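You operate a simulated robot arm through the tools that you are given. There is no shell and no other tool. Be economical: measure what you need, move in short steps, check, and stop when the job is done.

Carry out the task below with a simulated robot arm. There is one attempt and no reset: what you move stays moved.

## Task
Move the pressed shell on to the funnel's seat, then press the next tin's dough even.
Fine: the red-tab tin moves on, the green-tab tin seats in the press; fingers clear of the press seat, brown paddle lever up at the end, funnel shut.
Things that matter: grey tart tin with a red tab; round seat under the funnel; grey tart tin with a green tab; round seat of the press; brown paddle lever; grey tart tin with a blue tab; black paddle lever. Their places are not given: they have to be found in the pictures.

Only the result counts: the job must be done as asked and must still hold three seconds after the hand-in. Knocking over, shifting, dropping, spilling or breaking anything else fails it.

## Robot
A 7-joint arm with a two-finger parallel gripper, fixed in place. Base frame: the origin is at the foot of the arm, x ahead of it, y to its left, z up. Lengths are in mm, angles in degrees, forces in N, time in s.
With the tool pointing down near the work surface it reaches from about 280 to 500 mm from the base axis. Its first joint turns from -66.0 to 66.0 degrees. Payload 1.57 kg.
Tool frame: the origin (TCP) lies between the finger pads and is the grasp point; the fingertips stand 30 mm ahead of it; z points along the fingers, y is the line along which they close. Largest opening 110 mm; finger width 24, thickness 12; the body of the gripper, 48 by 112 mm, starts 78 mm behind the TCP.
Orientation is that of the tool frame in the base frame, as a unit quaternion [x, y, z, w]. With the fingers straight down and closing along the base's y, the tool's x points along the base's -x, its y along +y and its z along -z.

## Interface
- The arm moves only by the tool apply_moves. Its argument "motion" is a list of rows, each a list of 7 numbers: the shift along the tool's x, y, z in units of 50 mm (1.0 is 50 mm), then the turn, a rotation vector about the tool's x, y, z in units of 5 degrees (1.0 is 5 degrees), then the finger opening in mm, from 0 to 110. In form: [[x, y, z, rx, ry, rz, grip], ...]. A call has 1 to 12 rows; each row shifts and turns the commanded pose from where the row before left it, along the tool's axes as they then stand. A call with a number of a shift or a turn outside -1 to 1 is refused whole. A row lasts 0.2 s, in which the tool goes at most 50 mm and 8.6 degrees; a call with a longer step from one row to the next is refused whole, and so is a gripper value outside its range. A pose out of reach is approached as far as the arm can. The call stops where the force on the tool passes 90 N (or 10 N more than at its start, if that is more) or the arm is blocked; 0.2 s more then pass. Each finger travels about 108 mm/s and halts on what it meets, pressing with about 36 N; the grip force reading is that of the motor and also rises with nothing between the fingers. The clock runs only during rows and for 0.2 s after the last one: add rows that do not move to give the fingers time. The reply holds the time, the measured pose of the TCP, the force on the tool along the base axes, the opening and the grip force, in the units named above and with some noise, and new pictures: "views" is both (left out), scene, wrist or none.
- Cameras (640 x 400 px; columns grow to the right, rows downward): "scene" is fixed at [186.9, -414.9, 1412.8]; the picture's right is [0.50, -0.87, 0.00], its down [-0.43, -0.25, -0.87] and it looks along [0.75, 0.43, -0.50] (base axes); focal length 236 px, centre (320, 200). "wrist" rides on the gripper at [-36, 0, -80] in the tool frame; the picture's right is [0.00, -1.00, 0.00], its down [0.97, 0.00, -0.24] and it looks along [0.24, 0.00, 0.97] (tool axes); focal length 218 px, centre (320, 200).
- pixel_to_xyz(camera, pixels): for up to 12 pixels [column, row] of the newest picture of that camera ("zoom" is the newest enlarged one), the place [x, y, z] in the base frame of the surface seen there, good to about 3 mm. The clock stands still meanwhile.
- zoom(camera, box): a new picture of the part [left, top, right, bottom] of that camera's present view, enlarged. The clock stands still meanwhile.
- job_done(): hands the job in; it is judged then, once.

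Keep the steps short. Do not move on a guess: measure, check each grasp and each placing, and mend mistakes. In all there are 80 turns and 120 pictures (those below and enlarged ones count). Leave the gripper open and the arm clear of the work at the hand-in unless told otherwise, and finish with a single line.

The tools are called after ">>>" by a JSON object that holds its "fn" and its "kwargs". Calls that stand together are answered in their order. apply_moves: Moves the arm, as the interface text tells. Its arguments: {"type":"object","properties":{"motion":{"type":"array"},"views":{"type":"string","enum":["both","scene","wrist","none"]}},"required":["motion"]} The other tools are called the same way: pixel_to_xyz (camera, pixels) gives the place of the surface under pixels of a picture; zoom (camera, box) takes an enlarged picture of a part of a camera's view; job_done () hands the job in.

At the start:

```text
clock: 0.0
position: [450.1, -28.5, 1258.1]
tool_rot: [0.001, 1.0, 0.0, 0.0]
force: [-0.6, 0.2, 0.1]
opening: 109.9
gripper_force: 0.0
```

scene: 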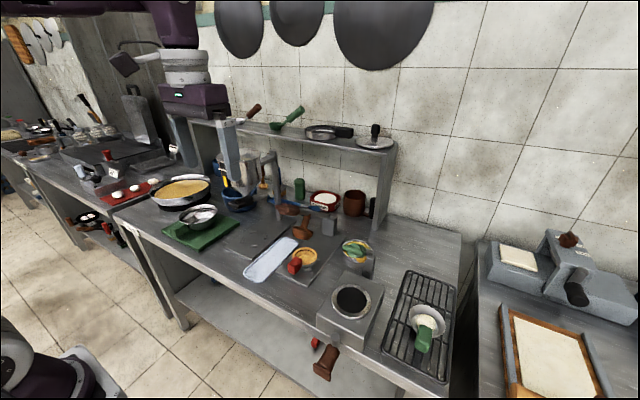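
wrist: 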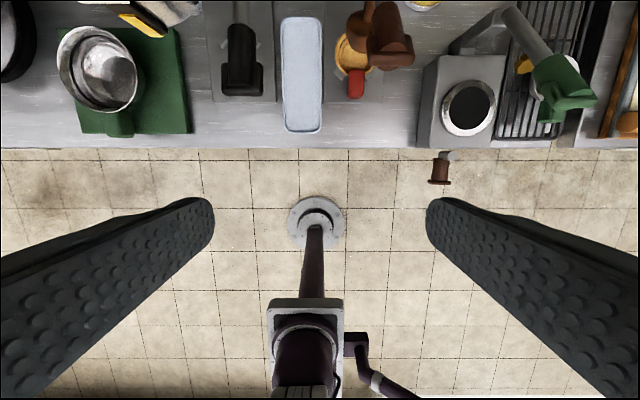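

I start by enlarging the scene around the work area to find the tins, press, and funnel.

>>> {"fn": "zoom", "kwargs": {"camera": "scene", "box": [220, 170, 460, 390]}}

>>> {"fn": "zoom", "kwargs": {"camera": "wrist", "box": [200, 0, 640, 200]}}

>>> {"fn": "zoom", "kwargs": {"camera": "scene", "box": [100, 80, 420, 280]}}

```text
1.82 times, centred on (340, 280) of scene
```

zoom: 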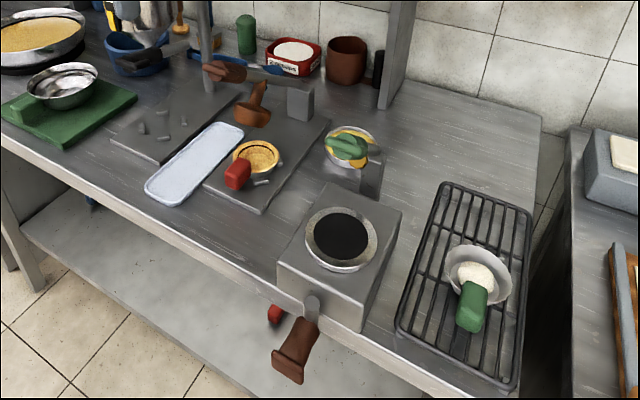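

```text
1.45 times, centred on (420, 100) of wrist
```

zoom: 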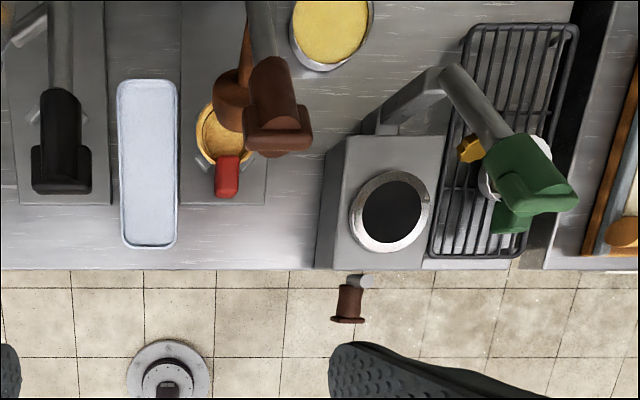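

```text
2.00 times, centred on (260, 180) of scene
```

zoom: 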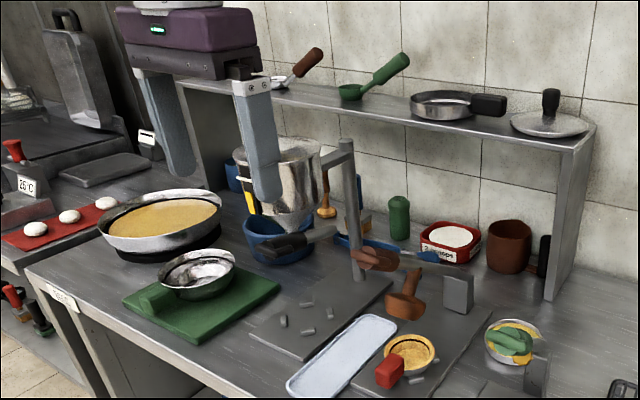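

I enlarge more tightly to tell the items apart.

>>> {"fn": "zoom", "kwargs": {"camera": "scene", "box": [210, 180, 340, 290]}}

>>> {"fn": "zoom", "kwargs": {"camera": "scene", "box": [310, 230, 460, 390]}}

>>> {"fn": "zoom", "kwargs": {"camera": "wrist", "box": [440, 0, 640, 150]}}

>>> {"fn": "pixel_to_xyz", "kwargs": {"camera": "scene", "pixels": [[294, 266], [304, 256], [287, 208], [302, 232], [250, 240], [425, 335], [427, 318], [352, 302], [360, 250], [200, 215], [325, 362], [250, 205]]}}

>>> {"fn": "pixel_to_xyz", "kwargs": {"camera": "wrist", "pixels": [[240, 75], [385, 45], [356, 85], [350, 55], [560, 80], [551, 110], [468, 106], [525, 65], [300, 70], [440, 165], [460, 40], [240, 20]]}}

```text
3.64 times, centred on (275, 235) of scene
```

zoom: 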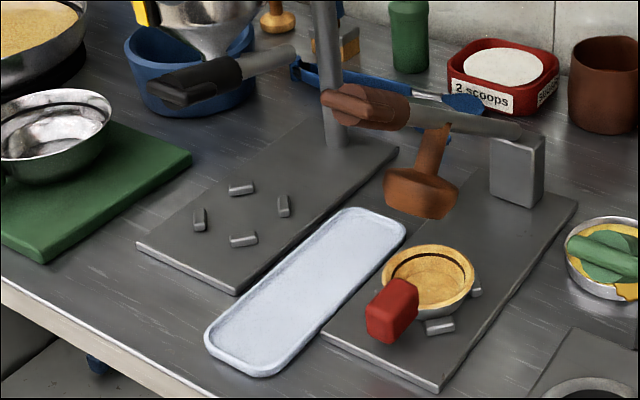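

```text
2.50 times, centred on (385, 310) of scene
```

zoom: 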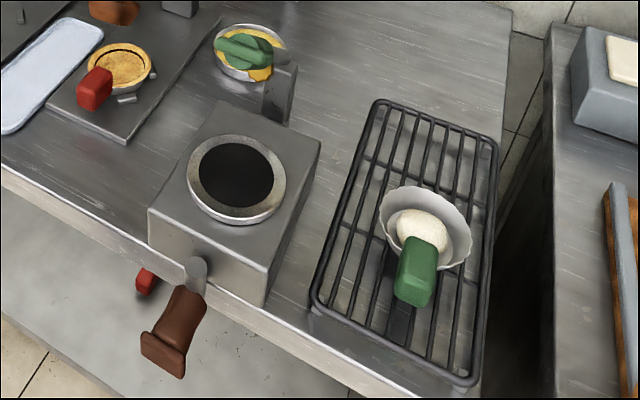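

```text
2.67 times, centred on (540, 75) of wrist
```

zoom: 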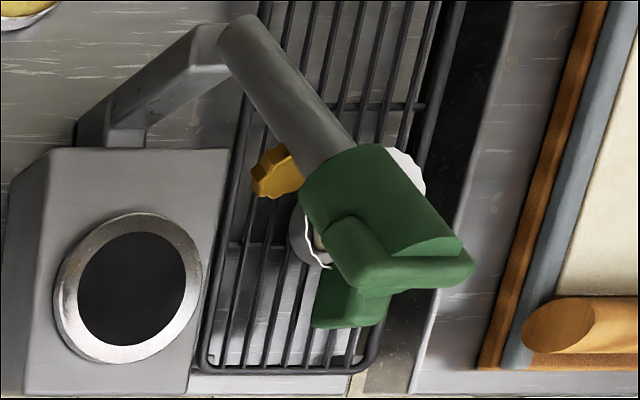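

```text
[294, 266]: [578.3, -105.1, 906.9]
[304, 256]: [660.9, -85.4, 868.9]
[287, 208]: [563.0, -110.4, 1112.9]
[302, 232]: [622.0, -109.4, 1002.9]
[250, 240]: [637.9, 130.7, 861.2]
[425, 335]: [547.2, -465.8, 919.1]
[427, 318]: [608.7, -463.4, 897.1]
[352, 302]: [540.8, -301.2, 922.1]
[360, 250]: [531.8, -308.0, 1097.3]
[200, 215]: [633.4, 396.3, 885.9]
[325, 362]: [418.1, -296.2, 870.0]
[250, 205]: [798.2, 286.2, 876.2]
```

```text
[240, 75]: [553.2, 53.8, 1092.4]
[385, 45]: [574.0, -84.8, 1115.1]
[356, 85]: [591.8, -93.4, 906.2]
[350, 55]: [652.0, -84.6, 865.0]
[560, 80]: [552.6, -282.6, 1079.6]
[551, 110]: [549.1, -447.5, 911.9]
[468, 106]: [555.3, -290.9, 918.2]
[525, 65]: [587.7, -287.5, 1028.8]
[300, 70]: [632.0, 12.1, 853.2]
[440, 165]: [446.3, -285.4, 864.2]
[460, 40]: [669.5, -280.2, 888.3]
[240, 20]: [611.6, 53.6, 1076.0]
```

The tables lie near z=855. Three lever stations show: black (y≈54), brown (y≈-100), green (y≈-285). I measure the funnel, seats and the tin before moving.

>>> {"fn": "pixel_to_xyz", "kwargs": {"camera": "scene", "pixels": [[264, 180], [270, 165], [258, 208], [278, 215], [276, 232], [278, 246], [265, 241], [290, 237], [287, 190], [330, 228], [319, 270], [310, 210]]}}

>>> {"fn": "pixel_to_xyz", "kwargs": {"camera": "wrist", "pixels": [[425, 5], [240, 5], [215, 60], [270, 90], [345, 60], [340, 45], [180, 20], [135, 15], [380, 10], [410, 90], [120, 70], [540, 100]]}}

>>> {"fn": "apply_moves", "kwargs": {"motion": [[-1, 0, 0, 0, 0, 0, 110], [-1, 0, 0, 0, 0, 0, 110], [0, 0, 0, 0, 0, 0, 110]]}}

```text
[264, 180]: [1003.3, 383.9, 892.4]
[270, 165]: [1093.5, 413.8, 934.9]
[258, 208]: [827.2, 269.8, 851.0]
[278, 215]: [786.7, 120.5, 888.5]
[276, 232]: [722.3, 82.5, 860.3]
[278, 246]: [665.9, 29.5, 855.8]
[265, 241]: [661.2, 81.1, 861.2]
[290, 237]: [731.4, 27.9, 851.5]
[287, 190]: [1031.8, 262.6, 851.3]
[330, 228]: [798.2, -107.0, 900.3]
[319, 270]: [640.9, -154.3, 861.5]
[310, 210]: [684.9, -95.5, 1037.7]
```

```text
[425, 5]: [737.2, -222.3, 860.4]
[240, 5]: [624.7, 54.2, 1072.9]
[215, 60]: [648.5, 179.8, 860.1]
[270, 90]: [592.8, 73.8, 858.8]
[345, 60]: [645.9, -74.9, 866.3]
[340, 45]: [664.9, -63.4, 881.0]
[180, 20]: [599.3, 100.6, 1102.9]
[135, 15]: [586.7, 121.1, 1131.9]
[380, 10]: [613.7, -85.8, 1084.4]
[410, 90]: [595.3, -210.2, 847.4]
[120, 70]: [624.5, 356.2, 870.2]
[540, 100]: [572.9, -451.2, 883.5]
```

```text
clock: 0.8
position: [549.5, -25.1, 1257.3]
tool_rot: [0.0, 1.0, -0.001, -0.001]
force: [0.6, 0.1, 0.1]
opening: 110.2
gripper_force: 0.0
```

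scene: 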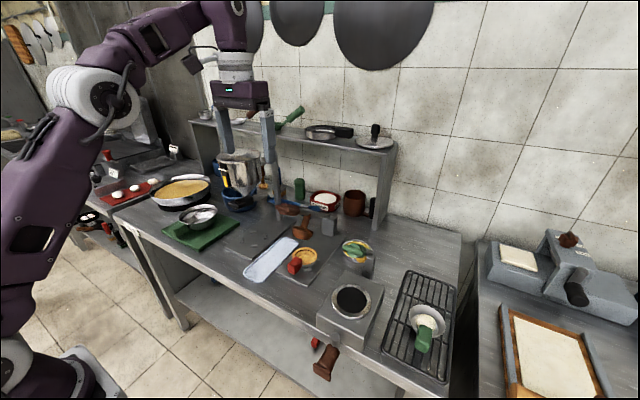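
wrist: 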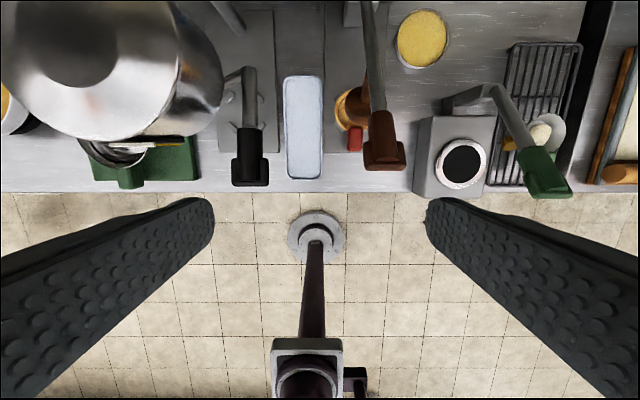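

The big steel funnel shows at left (90,50) in the wrist view. Measure it and the top shelf before moving further.

>>> {"fn": "pixel_to_xyz", "kwargs": {"camera": "wrist", "pixels": [[80, 60], [90, 120], [170, 70], [200, 90], [245, 75], [250, 170], [260, 97], [385, 140], [545, 175], [560, 130], [420, 40], [370, 20]]}}

>>> {"fn": "pixel_to_xyz", "kwargs": {"camera": "scene", "pixels": [[239, 158], [225, 165], [245, 190], [320, 133], [375, 143], [270, 135], [248, 200], [265, 200]]}}

>>> {"fn": "zoom", "kwargs": {"camera": "wrist", "box": [0, 0, 320, 200]}}

>>> {"fn": "zoom", "kwargs": {"camera": "scene", "box": [170, 90, 330, 210]}}

```text
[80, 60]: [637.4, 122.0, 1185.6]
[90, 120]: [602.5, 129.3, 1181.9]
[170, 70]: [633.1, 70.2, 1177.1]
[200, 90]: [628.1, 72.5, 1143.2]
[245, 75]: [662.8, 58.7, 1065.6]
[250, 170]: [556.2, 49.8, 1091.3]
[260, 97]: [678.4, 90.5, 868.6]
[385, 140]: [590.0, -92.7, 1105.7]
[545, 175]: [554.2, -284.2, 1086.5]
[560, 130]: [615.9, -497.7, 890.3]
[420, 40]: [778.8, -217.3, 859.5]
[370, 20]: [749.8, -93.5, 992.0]
```

```text
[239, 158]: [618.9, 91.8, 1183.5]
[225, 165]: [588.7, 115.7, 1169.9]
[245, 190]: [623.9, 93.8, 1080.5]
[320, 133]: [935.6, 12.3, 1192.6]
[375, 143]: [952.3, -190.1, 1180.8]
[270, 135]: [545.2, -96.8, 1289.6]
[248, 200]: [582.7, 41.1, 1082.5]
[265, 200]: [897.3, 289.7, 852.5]
```

```text
2.00 times, centred on (160, 100) of wrist
```

zoom: 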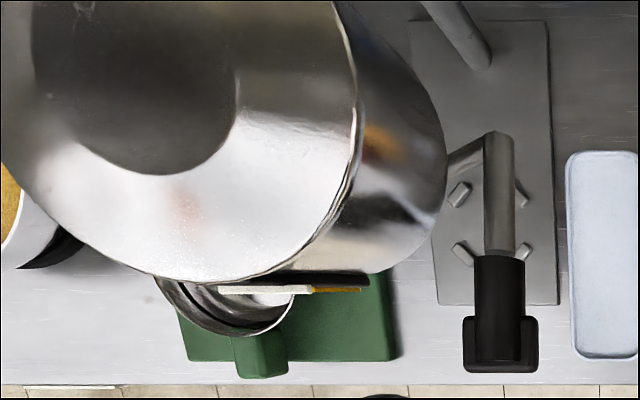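

```text
3.33 times, centred on (250, 150) of scene
```

zoom: 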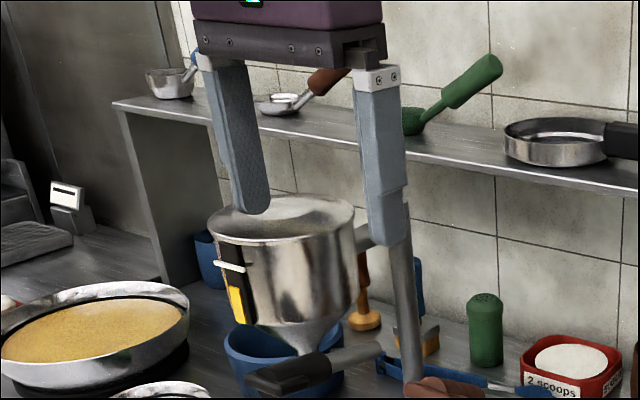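

The hopper (top z≈1184) hangs over a seat with four pegs near (640,125); the red tin sits under the brown lever at about (660,-90). Tins must be taken by the tab from the front, so I tilt the tool forward 60° up here.

>>> {"fn": "apply_moves", "kwargs": {"motion": [[0.3, 0, 0, 0, -1, 0, 110], [0.3, 0, 0, 0, -1, 0, 110], [0.3, 0, 0, 0, -1, 0, 110], [0, 0, 0, 0, -1, 0, 110], [0, 0, 0, 0, -1, 0, 110], [0, 0, 0, 0, -1, 0, 110], [0, 0, 0, 0, -1, 0, 110], [0, 0, 0, 0, -1, 0, 110], [0, 0, 0, 0, -1, 0, 110], [0, 0, 0, 0, -1, 0, 110], [0, 0, 0, 0, -1, 0, 110], [0, 0, 0, 0, -1, 0, 110]]}}

```text
clock: 3.4
position: [504.8, -27.3, 1254.7]
tool_rot: [-0.001, 0.865, -0.001, 0.501]
force: [-0.6, 1.2, -0.2]
opening: 110.1
gripper_force: 0.0
```

scene: 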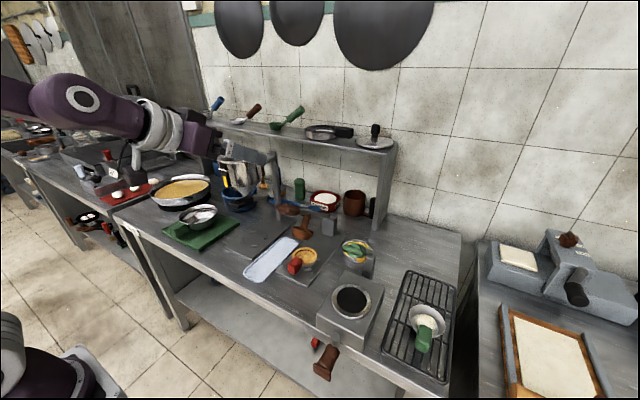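
wrist: 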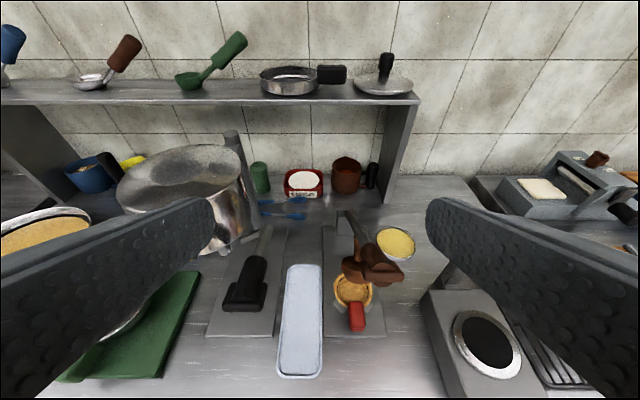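

The tilt works. Now I lower to in front of the press (about x=430, y=-97, z=1105) for a close look at red tin and lever.

>>> {"fn": "apply_moves", "kwargs": {"motion": [[0.84, -0.35, 0.05, 0, 0, 0, 110], [0.84, -0.35, 0.05, 0, 0, 0, 110], [0.84, -0.35, 0.05, 0, 0, 0, 110], [0.84, -0.35, 0.05, 0, 0, 0, 110], [0, 0, 0, 0, 0, 0, 110]], "views": "wrist"}}

>>> {"fn": "zoom", "kwargs": {"camera": "wrist", "box": [200, 130, 440, 280]}}

```text
clock: 4.6
position: [425.4, -107.6, 1124.7]
tool_rot: [-0.001, 0.867, 0.001, 0.498]
force: [0.4, -0.7, 0.2]
opening: 110.1
gripper_force: 0.1
out of reach, approached as far as the arm can: row 4
```

wrist: 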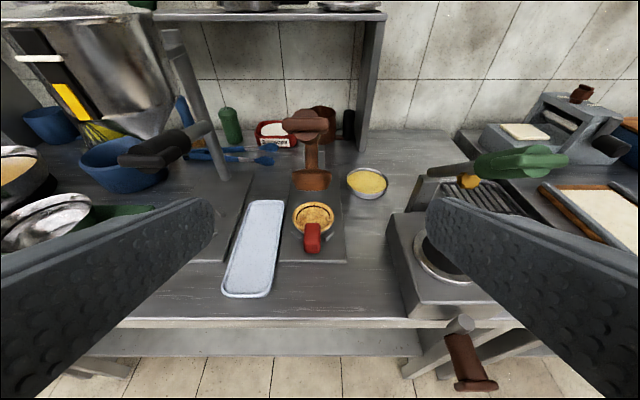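

```text
2.67 times, centred on (320, 205) of wrist
```

zoom: 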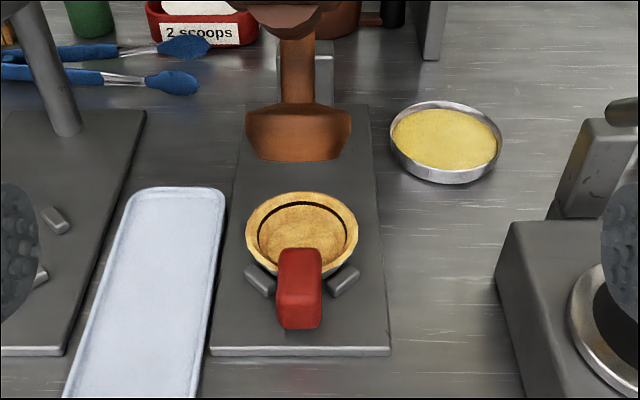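

The arm's inner limit was touched at x≈425. I measure the tab, rim, pegs and plunger in this clear view.

>>> {"fn": "pixel_to_xyz", "kwargs": {"camera": "zoom", "pixels": [[300, 262], [300, 315], [283, 300], [318, 300], [250, 232], [354, 232], [300, 198], [262, 282], [343, 282], [298, 140], [300, 350], [298, 60]]}}

>>> {"fn": "pixel_to_xyz", "kwargs": {"camera": "wrist", "pixels": [[305, 125], [325, 125], [306, 112], [310, 150], [170, 140], [150, 155], [235, 320], [455, 160], [290, 135], [200, 128], [320, 312], [192, 90]]}}

```text
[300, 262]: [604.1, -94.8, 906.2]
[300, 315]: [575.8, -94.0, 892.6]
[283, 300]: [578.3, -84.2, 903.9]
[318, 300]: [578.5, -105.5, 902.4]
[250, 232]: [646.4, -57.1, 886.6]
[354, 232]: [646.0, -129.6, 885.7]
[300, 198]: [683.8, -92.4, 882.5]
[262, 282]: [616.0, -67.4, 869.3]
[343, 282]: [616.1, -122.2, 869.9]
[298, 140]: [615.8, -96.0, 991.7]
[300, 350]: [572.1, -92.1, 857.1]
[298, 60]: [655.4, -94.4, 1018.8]
```

```text
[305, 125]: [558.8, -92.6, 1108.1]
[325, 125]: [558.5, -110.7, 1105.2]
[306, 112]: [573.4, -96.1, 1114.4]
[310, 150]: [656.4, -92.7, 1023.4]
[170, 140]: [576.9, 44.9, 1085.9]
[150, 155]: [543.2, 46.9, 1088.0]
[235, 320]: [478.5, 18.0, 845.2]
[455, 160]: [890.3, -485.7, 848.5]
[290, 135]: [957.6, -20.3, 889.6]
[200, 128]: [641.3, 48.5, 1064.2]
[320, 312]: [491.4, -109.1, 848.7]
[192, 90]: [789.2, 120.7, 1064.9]
```

Red tab: x 575–608, y −84…−106, top z 906; tin centre (647,−94), rim z 886. I now approach to a pre-grasp point near (520,−95,935), fingers half open.

>>> {"fn": "apply_moves", "kwargs": {"motion": [[0.39, 0.04, 0.59, 0, 0, 0, 70], [0.39, 0.04, 0.59, 0, 0, 0, 70], [0.39, 0.04, 0.59, 0, 0, 0, 70], [0.39, 0.04, 0.59, 0, 0, 0, 70], [0.2, 0, 0.3, 0, 0, 0, 70], [0, 0, 0, 0, 0, 0, 70]]}}

```text
clock: 6.0
position: [422.3, -141.1, 1104.0]
tool_rot: [-0.001, 0.866, 0.001, 0.5]
force: [0.6, 0.4, 0.2]
opening: 70.0
gripper_force: 0.1
out of reach, approached as far as the arm can: row 1, 2, 3, 4, 5
```

scene: 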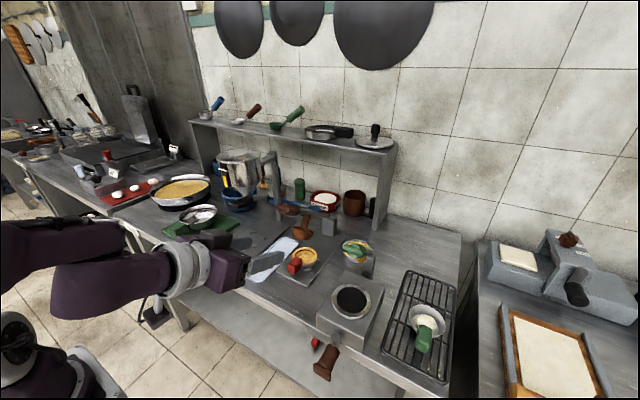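
wrist: 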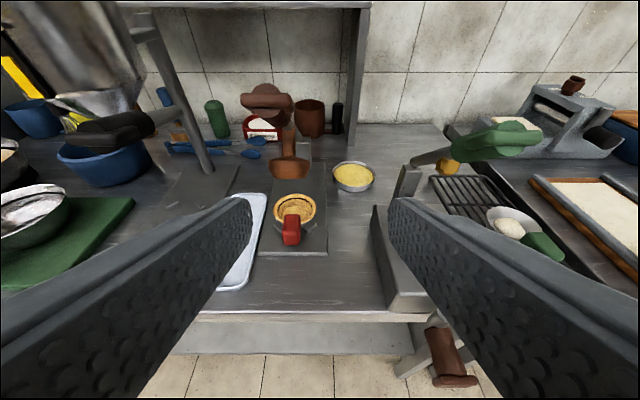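

The arm is at its inner reach here. I go outward at the same height (y −141, away from the brown handle) to see whether reach recovers.

>>> {"fn": "apply_moves", "kwargs": {"motion": [[-0.4, 0, 0.69, 0, 0, 0, 70], [-0.3, 0, 0.5, 0, 0, 0, 70], [0, 0, 0, 0, 0, 0, 70]], "views": "none"}}

```text
clock: 6.8
position: [459.4, -143.6, 1138.1]
tool_rot: [-0.001, 0.866, 0.001, 0.5]
force: [0.5, -0.2, 0.1]
opening: 70.2
gripper_force: 0.0
out of reach, approached as far as the arm can: row 1, 2
```

Still limited. I look at the arm's own posture to understand the limit.

>>> {"fn": "apply_moves", "kwargs": {"motion": [[0, 0, 0, 0, 0, 0, 70]], "views": "scene"}}

>>> {"fn": "pixel_to_xyz", "kwargs": {"camera": "scene", "pixels": [[190, 255], [160, 265], [120, 270], [80, 275], [60, 295], [40, 240], [20, 230], [10, 340], [30, 380], [230, 250], [10, 260], [70, 380]]}}

```text
clock: 7.2
position: [458.2, -142.5, 1136.6]
tool_rot: [-0.001, 0.866, 0.0, 0.5]
force: [-0.3, 0.4, -0.7]
opening: 70.1
gripper_force: 0.2
```

scene: 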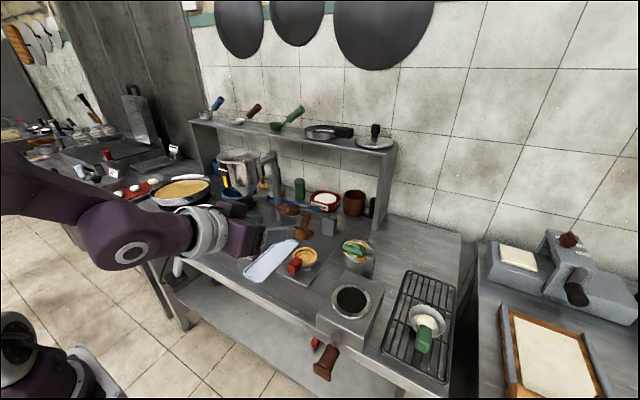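

```text
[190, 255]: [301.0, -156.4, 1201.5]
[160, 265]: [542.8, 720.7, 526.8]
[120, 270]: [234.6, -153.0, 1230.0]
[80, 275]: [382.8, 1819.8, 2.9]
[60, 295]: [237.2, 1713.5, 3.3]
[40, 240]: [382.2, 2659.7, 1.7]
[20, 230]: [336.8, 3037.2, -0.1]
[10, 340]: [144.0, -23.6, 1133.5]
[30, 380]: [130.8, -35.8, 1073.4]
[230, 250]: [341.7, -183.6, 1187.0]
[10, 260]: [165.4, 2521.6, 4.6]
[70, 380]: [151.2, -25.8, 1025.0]
```

The shoulder sits near z≈1100, so the arm was folded against itself with its elbow swung left. I back out up to where the posture was good, reduce the tilt to 45°, which puts the wrist farther out.

>>> {"fn": "apply_moves", "kwargs": {"motion": [[-0.8, 0.77, -0.12, 0, 0, 0, 70], [-0.85, 0.77, -0.12, 0, 0, 0, 70], [-0.85, 0.77, -0.12, 0, 0, 0, 70], [0, 0, 0.3, 0, 1, 0, 70], [-0.3, 0, 0.6, 0, 1, 0, 70], [-0.3, 0, 0.4, 0, 1, 0, 70], [0, 0, 0, 0, 0, 0, 70]], "views": "scene"}}

```text
refused: row 1 steps farther than a row can; nothing moved
```

Steps were too long together; same motion in shorter rows.

>>> {"fn": "apply_moves", "kwargs": {"motion": [[-0.5, 0.46, -0.07, 0, 0, 0, 70], [-0.5, 0.46, -0.07, 0, 0, 0, 70], [-0.5, 0.46, -0.07, 0, 0, 0, 70], [-0.5, 0.46, -0.07, 0, 0, 0, 70], [-0.5, 0.46, -0.07, 0, 0, 0, 70], [0, 0, 0.3, 0, 1, 0, 70], [-0.3, 0, 0.6, 0, 1, 0, 70], [-0.3, 0, 0.4, 0, 1, 0, 70], [0, 0, 0, 0, 0, 0, 70]], "views": "scene"}}

```text
clock: 9.2
position: [577.8, -28.1, 1240.6]
tool_rot: [0.0, 0.924, 0.0, 0.382]
force: [0.0, -0.1, -0.1]
opening: 70.0
gripper_force: 0.1
```

scene: 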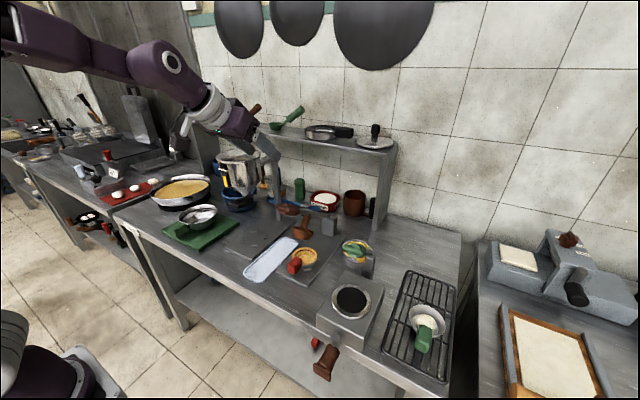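

Good posture. I descend between the black and brown handles with fingers nearly closed, going slightly back; first half then check.

>>> {"fn": "apply_moves", "kwargs": {"motion": [[0.615, 0, 0.445, 0, 0, 0, 20], [0.615, 0, 0.445, 0, 0, 0, 20], [0.615, 0, 0.445, 0, 0, 0, 20], [0.615, 0, 0.445, 0, 0, 0, 20], [0, 0, 0, 0, 0, 0, 20]], "views": "scene"}}

```text
clock: 10.4
position: [552.1, -26.1, 1090.5]
tool_rot: [0.001, 0.924, -0.001, 0.382]
force: [-0.2, 0.6, 0.3]
opening: 20.0
gripper_force: 0.2
```

scene: 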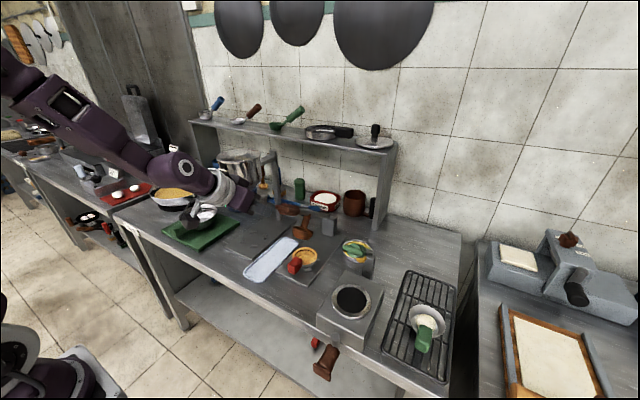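

No reach problem. Continue down to about (527,−26,935).

>>> {"fn": "apply_moves", "kwargs": {"motion": [[0.64, 0, 0.463, 0, 0, 0, 20], [0.64, 0, 0.463, 0, 0, 0, 20], [0.64, 0, 0.463, 0, 0, 0, 20], [0.64, 0, 0.463, 0, 0, 0, 20], [0, 0, 0, 0, 0, 0, 20]]}}

```text
clock: 11.6
position: [527.8, -27.0, 934.7]
tool_rot: [-0.001, 0.924, 0.0, 0.382]
force: [0.5, -0.1, 0.7]
opening: 20.0
gripper_force: 0.0
```

scene: 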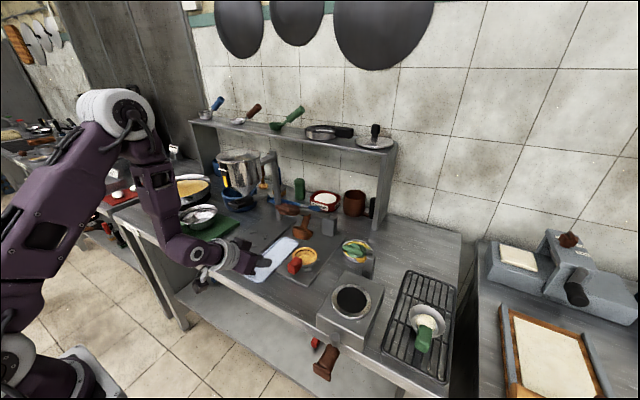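
wrist: 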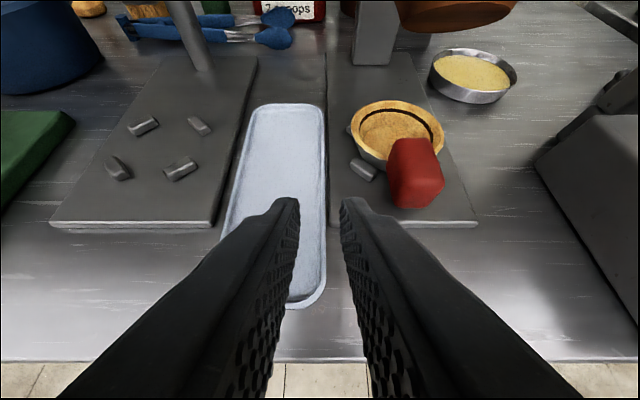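

Very good view: funnel-seat pegs at left, red tin right. I measure both.

>>> {"fn": "pixel_to_xyz", "kwargs": {"camera": "wrist", "pixels": [[143, 126], [199, 126], [116, 167], [180, 168], [362, 168], [393, 180], [438, 180], [415, 148], [415, 195], [351, 130], [441, 130], [398, 102]]}}

>>> {"fn": "zoom", "kwargs": {"camera": "wrist", "box": [320, 70, 480, 230]}}

```text
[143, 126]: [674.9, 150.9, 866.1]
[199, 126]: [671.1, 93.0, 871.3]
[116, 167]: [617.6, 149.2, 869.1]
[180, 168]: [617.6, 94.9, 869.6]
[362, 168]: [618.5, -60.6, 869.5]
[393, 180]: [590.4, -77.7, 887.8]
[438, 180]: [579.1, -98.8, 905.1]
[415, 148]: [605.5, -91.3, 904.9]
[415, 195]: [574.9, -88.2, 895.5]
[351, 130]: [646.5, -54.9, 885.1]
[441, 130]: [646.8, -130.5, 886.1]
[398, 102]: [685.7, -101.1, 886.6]
```

```text
2.50 times, centred on (400, 150) of wrist
```

zoom: 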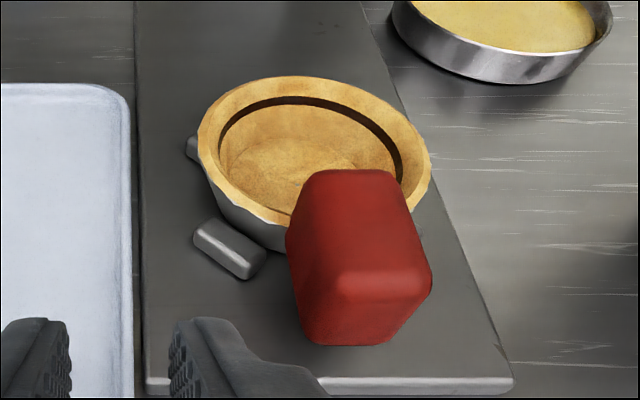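

Seats' centres: funnel (645,122), press (645,−93): a pure +215 mm shift in y. Now line up at y=−93, fingers open 60.

>>> {"fn": "apply_moves", "kwargs": {"motion": [[0, -0.66, 0, 0, 0, 0, 60], [0, -0.66, 0, 0, 0, 0, 60], [0, 0, 0, 0, 0, 0, 60]], "views": "wrist"}}

>>> {"fn": "zoom", "kwargs": {"camera": "wrist", "box": [240, 80, 400, 240]}}

```text
clock: 12.4
position: [528.9, -92.8, 934.6]
tool_rot: [-0.001, 0.924, 0.0, 0.382]
force: [-0.2, 0.0, -0.4]
opening: 59.9
gripper_force: 0.0
```

wrist: 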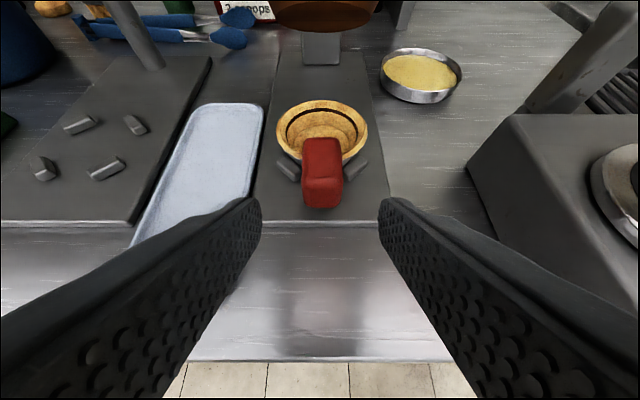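

```text
2.50 times, centred on (320, 160) of wrist
```

zoom: 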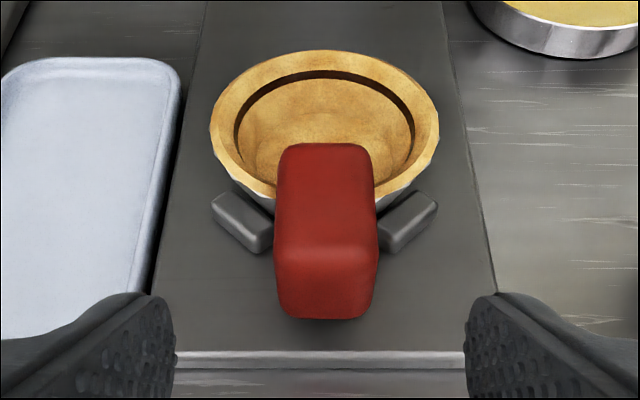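

Aligned (tab centre at column ≈321). Advance so the pads straddle the tab.

>>> {"fn": "apply_moves", "kwargs": {"motion": [[-0.075, -0.005, 0.35, 0, 0, 0, 60], [-0.075, 0, 0.35, 0, 0, 0, 60], [-0.075, 0, 0.35, 0, 0, 0, 60], [0, 0, 0, 0, 0, 0, 60]]}}

>>> {"fn": "zoom", "kwargs": {"camera": "scene", "box": [250, 220, 350, 300]}}

```text
clock: 13.4
position: [573.9, -93.2, 905.0]
tool_rot: [-0.001, 0.924, 0.0, 0.383]
force: [-1.1, 0.0, 0.3]
opening: 60.0
gripper_force: 0.0
```

scene: 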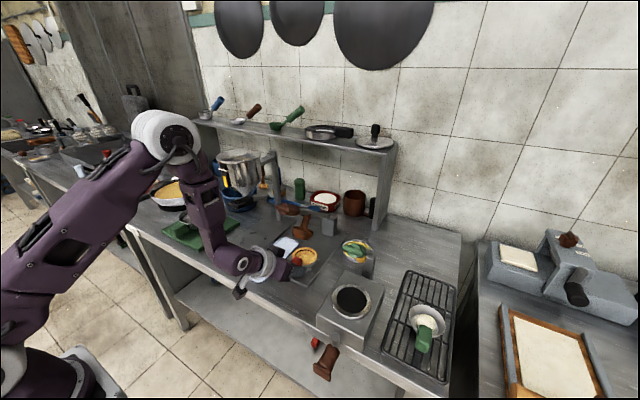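
wrist: 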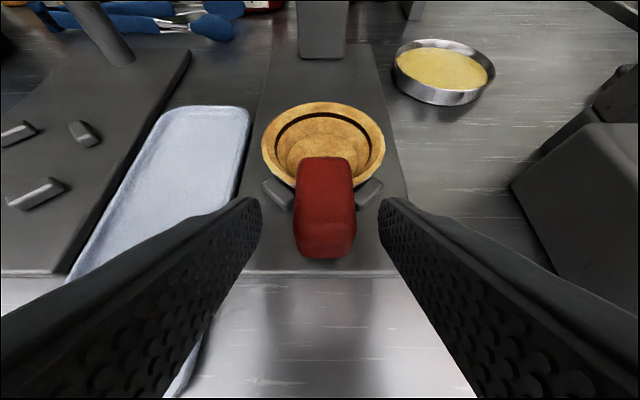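

```text
5.00 times, centred on (300, 260) of scene
```

zoom: 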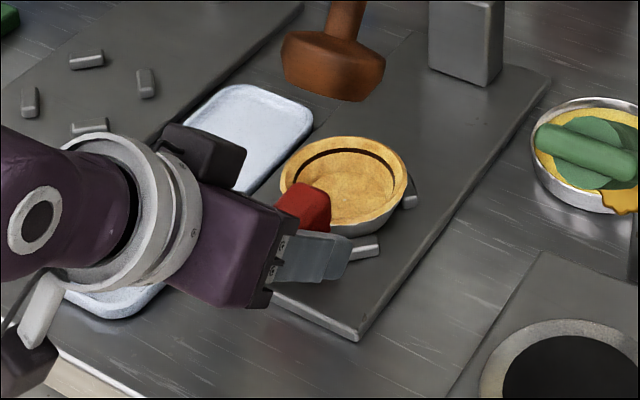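

Tab centre is at column ≈325, so I shift 2 mm toward −y and close.

>>> {"fn": "apply_moves", "kwargs": {"motion": [[0, -0.04, 0, 0, 0, 0, 60], [0, 0, 0, 0, 0, 0, 40], [0, 0, 0, 0, 0, 0, 28], [0, 0, 0, 0, 0, 0, 15], [0, 0, 0, 0, 0, 0, 15]], "views": "wrist"}}

```text
clock: 14.6
position: [573.3, -95.5, 906.8]
tool_rot: [-0.001, 0.924, 0.0, 0.383]
force: [0.2, 1.8, 0.5]
opening: 27.4
gripper_force: 36.0
```

wrist: 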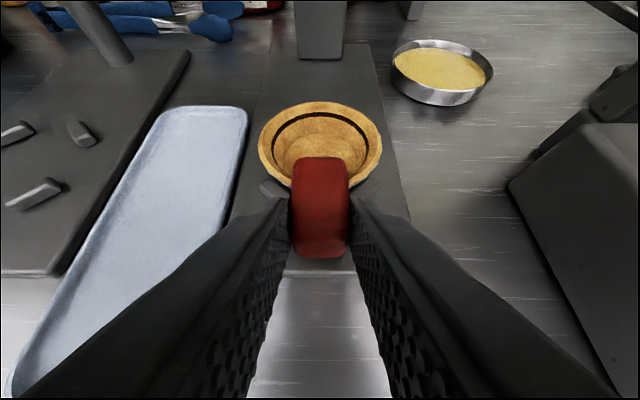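

Gripped (27 mm, 36 N). Lift 25 mm straight up, slowly.

>>> {"fn": "apply_moves", "kwargs": {"motion": [[-0.12, 0, -0.12, 0, 0, 0, 15], [-0.12, 0, -0.12, 0, 0, 0, 15], [-0.12, 0, -0.12, 0, 0, 0, 15], [0, 0, 0, 0, 0, 0, 15]]}}

>>> {"fn": "zoom", "kwargs": {"camera": "scene", "box": [250, 220, 350, 300]}}

```text
clock: 15.6
position: [571.9, -94.6, 930.6]
tool_rot: [-0.001, 0.924, 0.001, 0.382]
force: [-0.4, 0.1, -1.0]
opening: 27.7
gripper_force: 36.1
```

scene: 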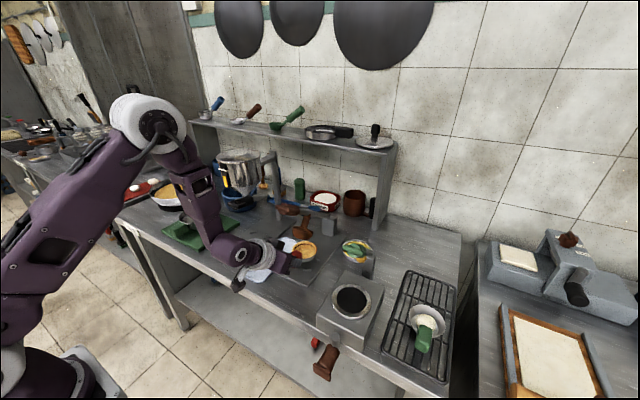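
wrist: 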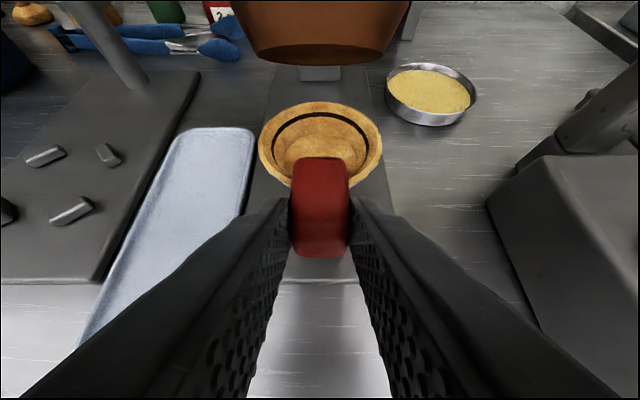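

```text
5.00 times, centred on (300, 260) of scene
```

zoom: 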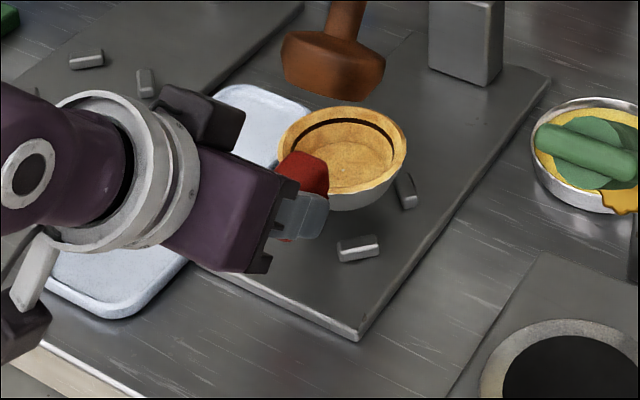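

Tin lifted level and clear. Before moving sideways I check the funnel post's foot and the spout's height.

>>> {"fn": "pixel_to_xyz", "kwargs": {"camera": "wrist", "pixels": [[135, 85], [110, 50], [192, 138], [45, 155], [107, 153], [70, 212]]}}

>>> {"fn": "zoom", "kwargs": {"camera": "scene", "box": [210, 140, 310, 220]}}

>>> {"fn": "pixel_to_xyz", "kwargs": {"camera": "zoom", "pixels": [[290, 270], [260, 240], [240, 330], [300, 320], [360, 100], [330, 240], [100, 100], [390, 300]]}}

```text
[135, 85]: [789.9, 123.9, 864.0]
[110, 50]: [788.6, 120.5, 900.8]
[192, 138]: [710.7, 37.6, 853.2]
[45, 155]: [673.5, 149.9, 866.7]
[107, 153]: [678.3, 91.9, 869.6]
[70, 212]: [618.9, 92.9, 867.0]
```

```text
5.00 times, centred on (260, 180) of scene
```

zoom: 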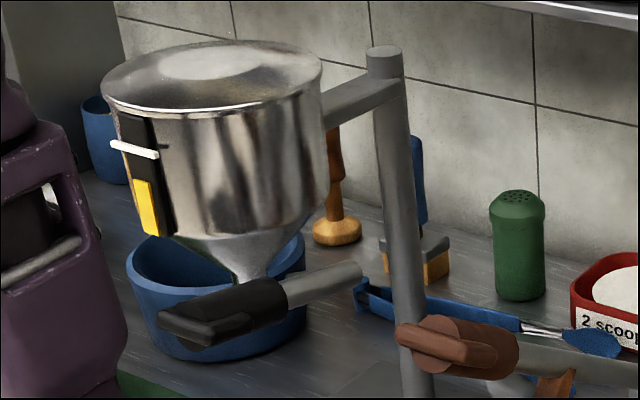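

```text
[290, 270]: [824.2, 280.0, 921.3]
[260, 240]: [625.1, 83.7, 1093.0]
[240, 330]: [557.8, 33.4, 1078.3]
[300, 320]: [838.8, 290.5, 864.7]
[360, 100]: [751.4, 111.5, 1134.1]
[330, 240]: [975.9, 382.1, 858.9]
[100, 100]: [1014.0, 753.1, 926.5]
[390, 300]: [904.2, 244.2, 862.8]
```

All clear (post foot at x≈790, spout ≈z 1060+). Move sideways +215 mm at this height.

>>> {"fn": "apply_moves", "kwargs": {"motion": [[0, 0.6, 0, 0, 0, 0, 15], [0, 0.74, 0, 0, 0, 0, 15], [0, 0.74, 0, 0, 0, 0, 15], [0, 0.74, 0, 0, 0, 0, 15], [0, 0.74, 0, 0, 0, 0, 15], [0, 0.74, 0, 0, 0, 0, 15], [0, 0, 0, 0, 0, 0, 15], [0, 0, 0, 0, 0, 0, 15]]}}

>>> {"fn": "zoom", "kwargs": {"camera": "scene", "box": [200, 190, 300, 270]}}

```text
clock: 17.4
position: [573.8, 118.5, 930.2]
tool_rot: [0.0, 0.924, 0.0, 0.383]
force: [0.0, -0.4, -1.0]
opening: 27.3
gripper_force: 36.1
```

scene: 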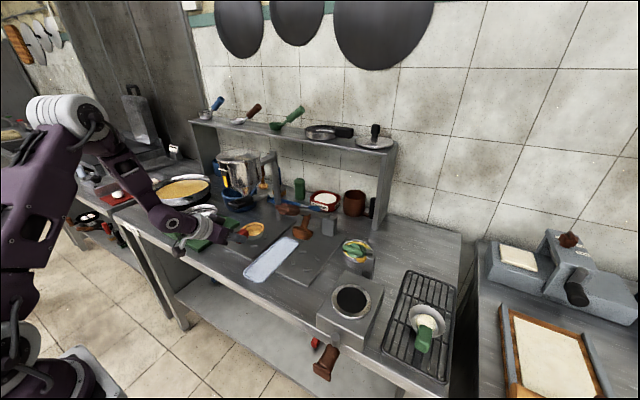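
wrist: 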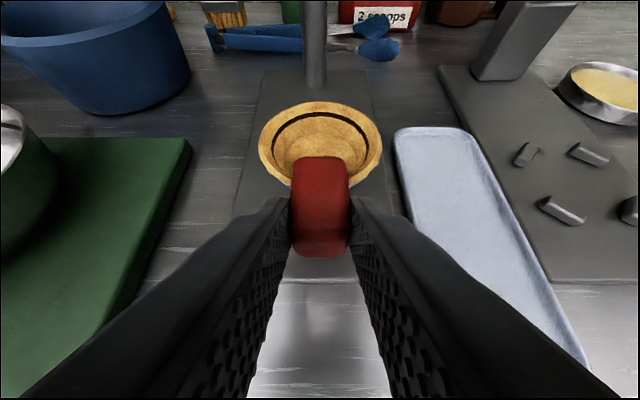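

```text
5.00 times, centred on (250, 230) of scene
```

zoom: 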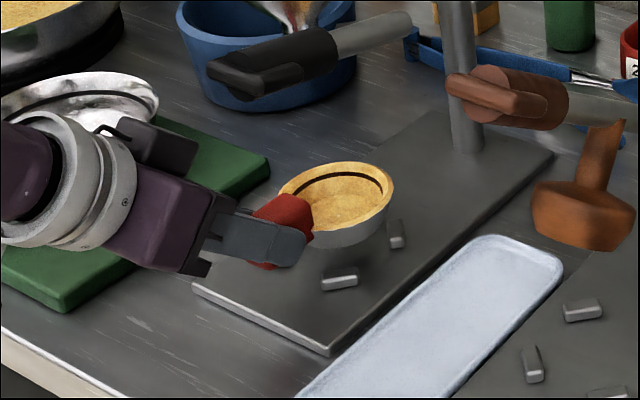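

Tin hovers over the funnel seat. I measure the now-bare press pegs and the seat's visible pegs to fix the exact offset.

>>> {"fn": "pixel_to_xyz", "kwargs": {"camera": "wrist", "pixels": [[524, 152], [590, 152], [562, 209], [631, 209], [318, 80], [439, 68], [543, 276], [259, 150], [381, 150], [320, 104]]}}

>>> {"fn": "pixel_to_xyz", "kwargs": {"camera": "zoom", "pixels": [[340, 278], [396, 234], [467, 145], [582, 310], [532, 364], [605, 390]]}}

```text
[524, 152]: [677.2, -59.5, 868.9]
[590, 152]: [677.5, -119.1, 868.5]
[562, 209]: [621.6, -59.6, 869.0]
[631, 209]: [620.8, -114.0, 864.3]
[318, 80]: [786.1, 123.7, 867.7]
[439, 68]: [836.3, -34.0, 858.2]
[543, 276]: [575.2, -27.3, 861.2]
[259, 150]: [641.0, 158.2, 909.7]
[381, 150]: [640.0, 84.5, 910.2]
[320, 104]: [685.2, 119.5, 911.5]
```

```text
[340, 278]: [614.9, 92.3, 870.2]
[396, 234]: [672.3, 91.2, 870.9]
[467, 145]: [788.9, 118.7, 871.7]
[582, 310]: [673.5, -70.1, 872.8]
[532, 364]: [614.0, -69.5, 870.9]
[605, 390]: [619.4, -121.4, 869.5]
```

Offsets agree within about 2 mm. Lower 17 mm slowly and check contact.

>>> {"fn": "apply_moves", "kwargs": {"motion": [[0.08, -0.01, 0.08, 0, 0, 0, 15], [0.08, 0, 0.08, 0, 0, 0, 15], [0.08, 0, 0.08, 0, 0, 0, 15], [0, 0, 0, 0, 0, 0, 15]], "views": "none"}}

>>> {"fn": "zoom", "kwargs": {"camera": "scene", "box": [230, 215, 290, 263]}}

```text
clock: 18.4
position: [572.1, 118.9, 913.4]
tool_rot: [0.0, 0.924, 0.0, 0.382]
force: [0.4, -0.4, 1.7]
opening: 27.2
gripper_force: 35.7
```

```text
8.33 times, centred on (260, 239) of scene
```

zoom: 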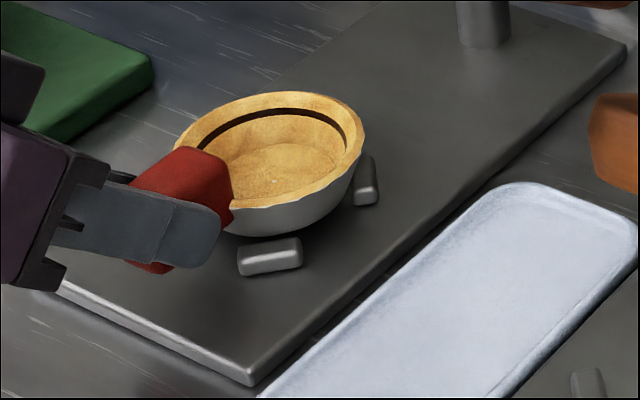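

Tin base is nestling between the pegs. Lower the last ~6 mm in small steps.

>>> {"fn": "apply_moves", "kwargs": {"motion": [[0.03, 0, 0.03, 0, 0, 0, 15], [0.03, 0, 0.03, 0, 0, 0, 15], [0.03, 0, 0.03, 0, 0, 0, 15], [0, 0, 0, 0, 0, 0, 15]], "views": "none"}}

>>> {"fn": "zoom", "kwargs": {"camera": "scene", "box": [230, 215, 290, 263]}}

```text
clock: 19.4
position: [572.8, 120.9, 907.8]
tool_rot: [-0.001, 0.924, 0.0, 0.383]
force: [7.8, 4.8, 5.9]
opening: 27.2
gripper_force: 36.0
```

```text
8.33 times, centred on (260, 239) of scene
```

zoom: 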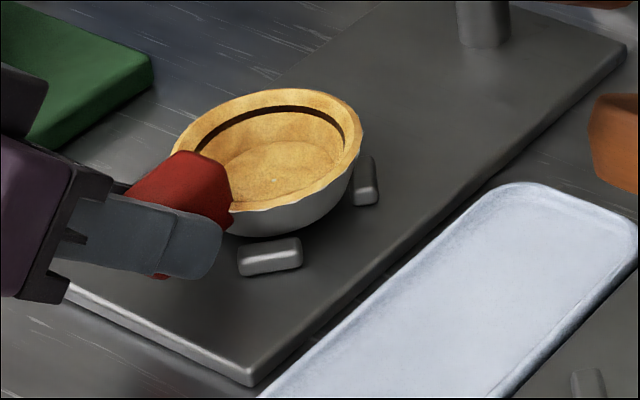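

Force (+7.8,+4.8,+5.9): the tin rides on the front-right peg. I lift 7 mm, shift +4 x, +3 y and retry.

>>> {"fn": "apply_moves", "kwargs": {"motion": [[-0.05, 0, -0.05, 0, 0, 0, 15], [-0.05, 0, -0.05, 0, 0, 0, 15], [-0.05, 0.05, 0.05, 0, 0, 0, 15], [0, 0, 0, 0, 0, 0, 15]], "views": "wrist"}}

>>> {"fn": "zoom", "kwargs": {"camera": "scene", "box": [230, 215, 290, 263]}}

```text
clock: 20.4
position: [576.2, 121.1, 915.3]
tool_rot: [0.0, 0.924, -0.001, 0.382]
force: [0.3, 0.1, -1.1]
opening: 27.1
gripper_force: 36.5
```

wrist: 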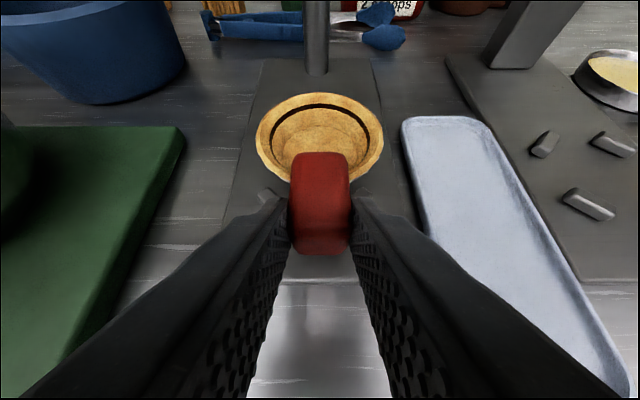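

```text
8.33 times, centred on (260, 239) of scene
```

zoom: 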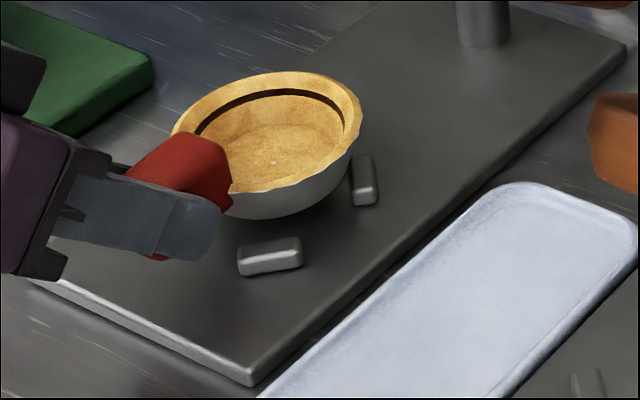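

The tin pitched ~5° nose-up in the grip. I raise 8 mm and rotate the tool 5° nose-down to level it.

>>> {"fn": "apply_moves", "kwargs": {"motion": [[-0.11, 0, -0.11, 0, 0, 0, 15], [0, 0, 0, 0, 0.5, 0, 15], [0, 0, 0, 0, 0.5, 0, 15], [0, 0, 0, 0, 0, 0, 15]], "views": "wrist"}}

>>> {"fn": "zoom", "kwargs": {"camera": "scene", "box": [230, 215, 290, 263]}}

>>> {"fn": "pixel_to_xyz", "kwargs": {"camera": "wrist", "pixels": [[259, 140], [381, 140], [320, 97], [296, 175], [344, 175]]}}

```text
clock: 21.4
position: [576.0, 121.2, 922.4]
tool_rot: [-0.001, 0.94, 0.0, 0.342]
force: [0.6, -1.2, -1.0]
opening: 27.6
gripper_force: 36.2
```

wrist: 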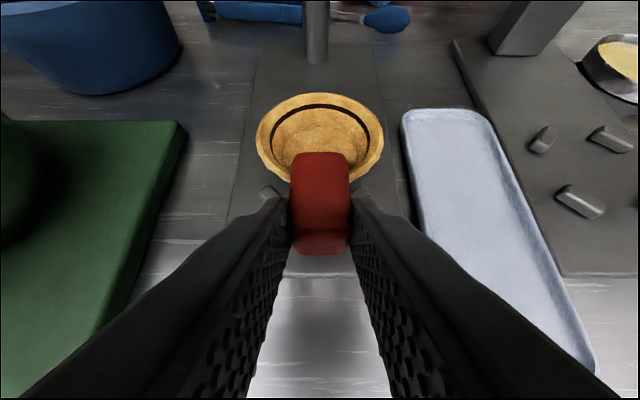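

```text
8.33 times, centred on (260, 239) of scene
```

zoom: 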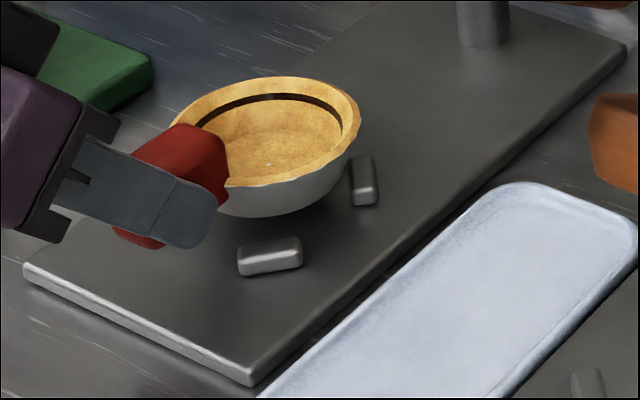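

```text
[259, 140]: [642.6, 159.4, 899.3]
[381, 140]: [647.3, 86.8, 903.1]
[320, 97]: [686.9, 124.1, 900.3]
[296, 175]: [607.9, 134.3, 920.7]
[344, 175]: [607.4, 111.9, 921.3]
```

Level now, centre ≈(648,123). Lower 10 mm, then last 5 mm checking force.

>>> {"fn": "apply_moves", "kwargs": {"motion": [[0.065, 0, 0.077, 0, 0, 0, 15], [0.065, 0, 0.077, 0, 0, 0, 15], [0, 0, 0, 0, 0, 0, 15]], "views": "none"}}

>>> {"fn": "zoom", "kwargs": {"camera": "scene", "box": [230, 215, 290, 263]}}

```text
clock: 22.2
position: [577.0, 123.7, 913.2]
tool_rot: [-0.001, 0.94, 0.001, 0.342]
force: [-6.4, 5.3, 5.7]
opening: 27.2
gripper_force: 35.6
```

```text
8.33 times, centred on (260, 239) of scene
```

zoom: 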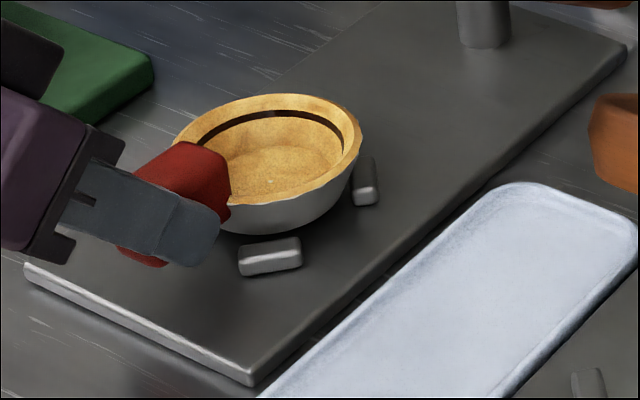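

Now it touches the back-right peg: need more +y and slightly −x. Lift 5, shift −2 x, +3 y, lower.

>>> {"fn": "apply_moves", "kwargs": {"motion": [[-0.065, 0, -0.077, 0, 0, 0, 15], [0.03, 0.06, -0.026, 0, 0, 0, 15], [0, 0.0, 0, 0, 0, 0, 15]], "views": "none"}}

>>> {"fn": "apply_moves", "kwargs": {"motion": [[0.05, 0, 0.06, 0, 0, 0, 15], [0.05, 0, 0.06, 0, 0, 0, 15], [0, 0, 0, 0, 0, 0, 15]], "views": "none"}}

>>> {"fn": "zoom", "kwargs": {"camera": "scene", "box": [230, 215, 290, 263]}}

```text
clock: 23.0
position: [575.8, 125.0, 916.4]
tool_rot: [0.0, 0.94, 0.0, 0.342]
force: [-1.1, 0.5, -1.8]
opening: 27.2
gripper_force: 35.8
```

```text
clock: 23.8
position: [573.6, 123.5, 909.7]
tool_rot: [-0.001, 0.939, 0.0, 0.343]
force: [-0.3, 0.5, -1.4]
opening: 27.3
gripper_force: 36.3
```

```text
8.33 times, centred on (260, 239) of scene
```

zoom: 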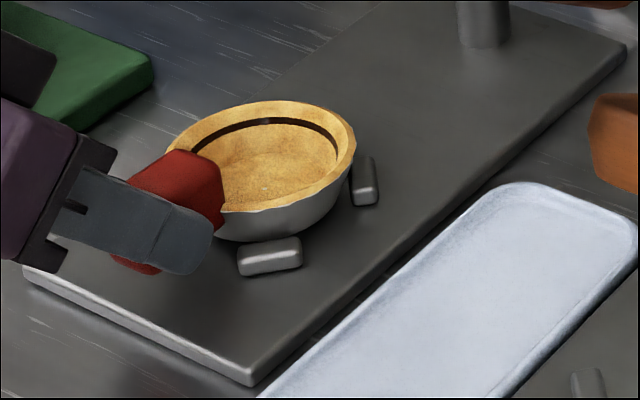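

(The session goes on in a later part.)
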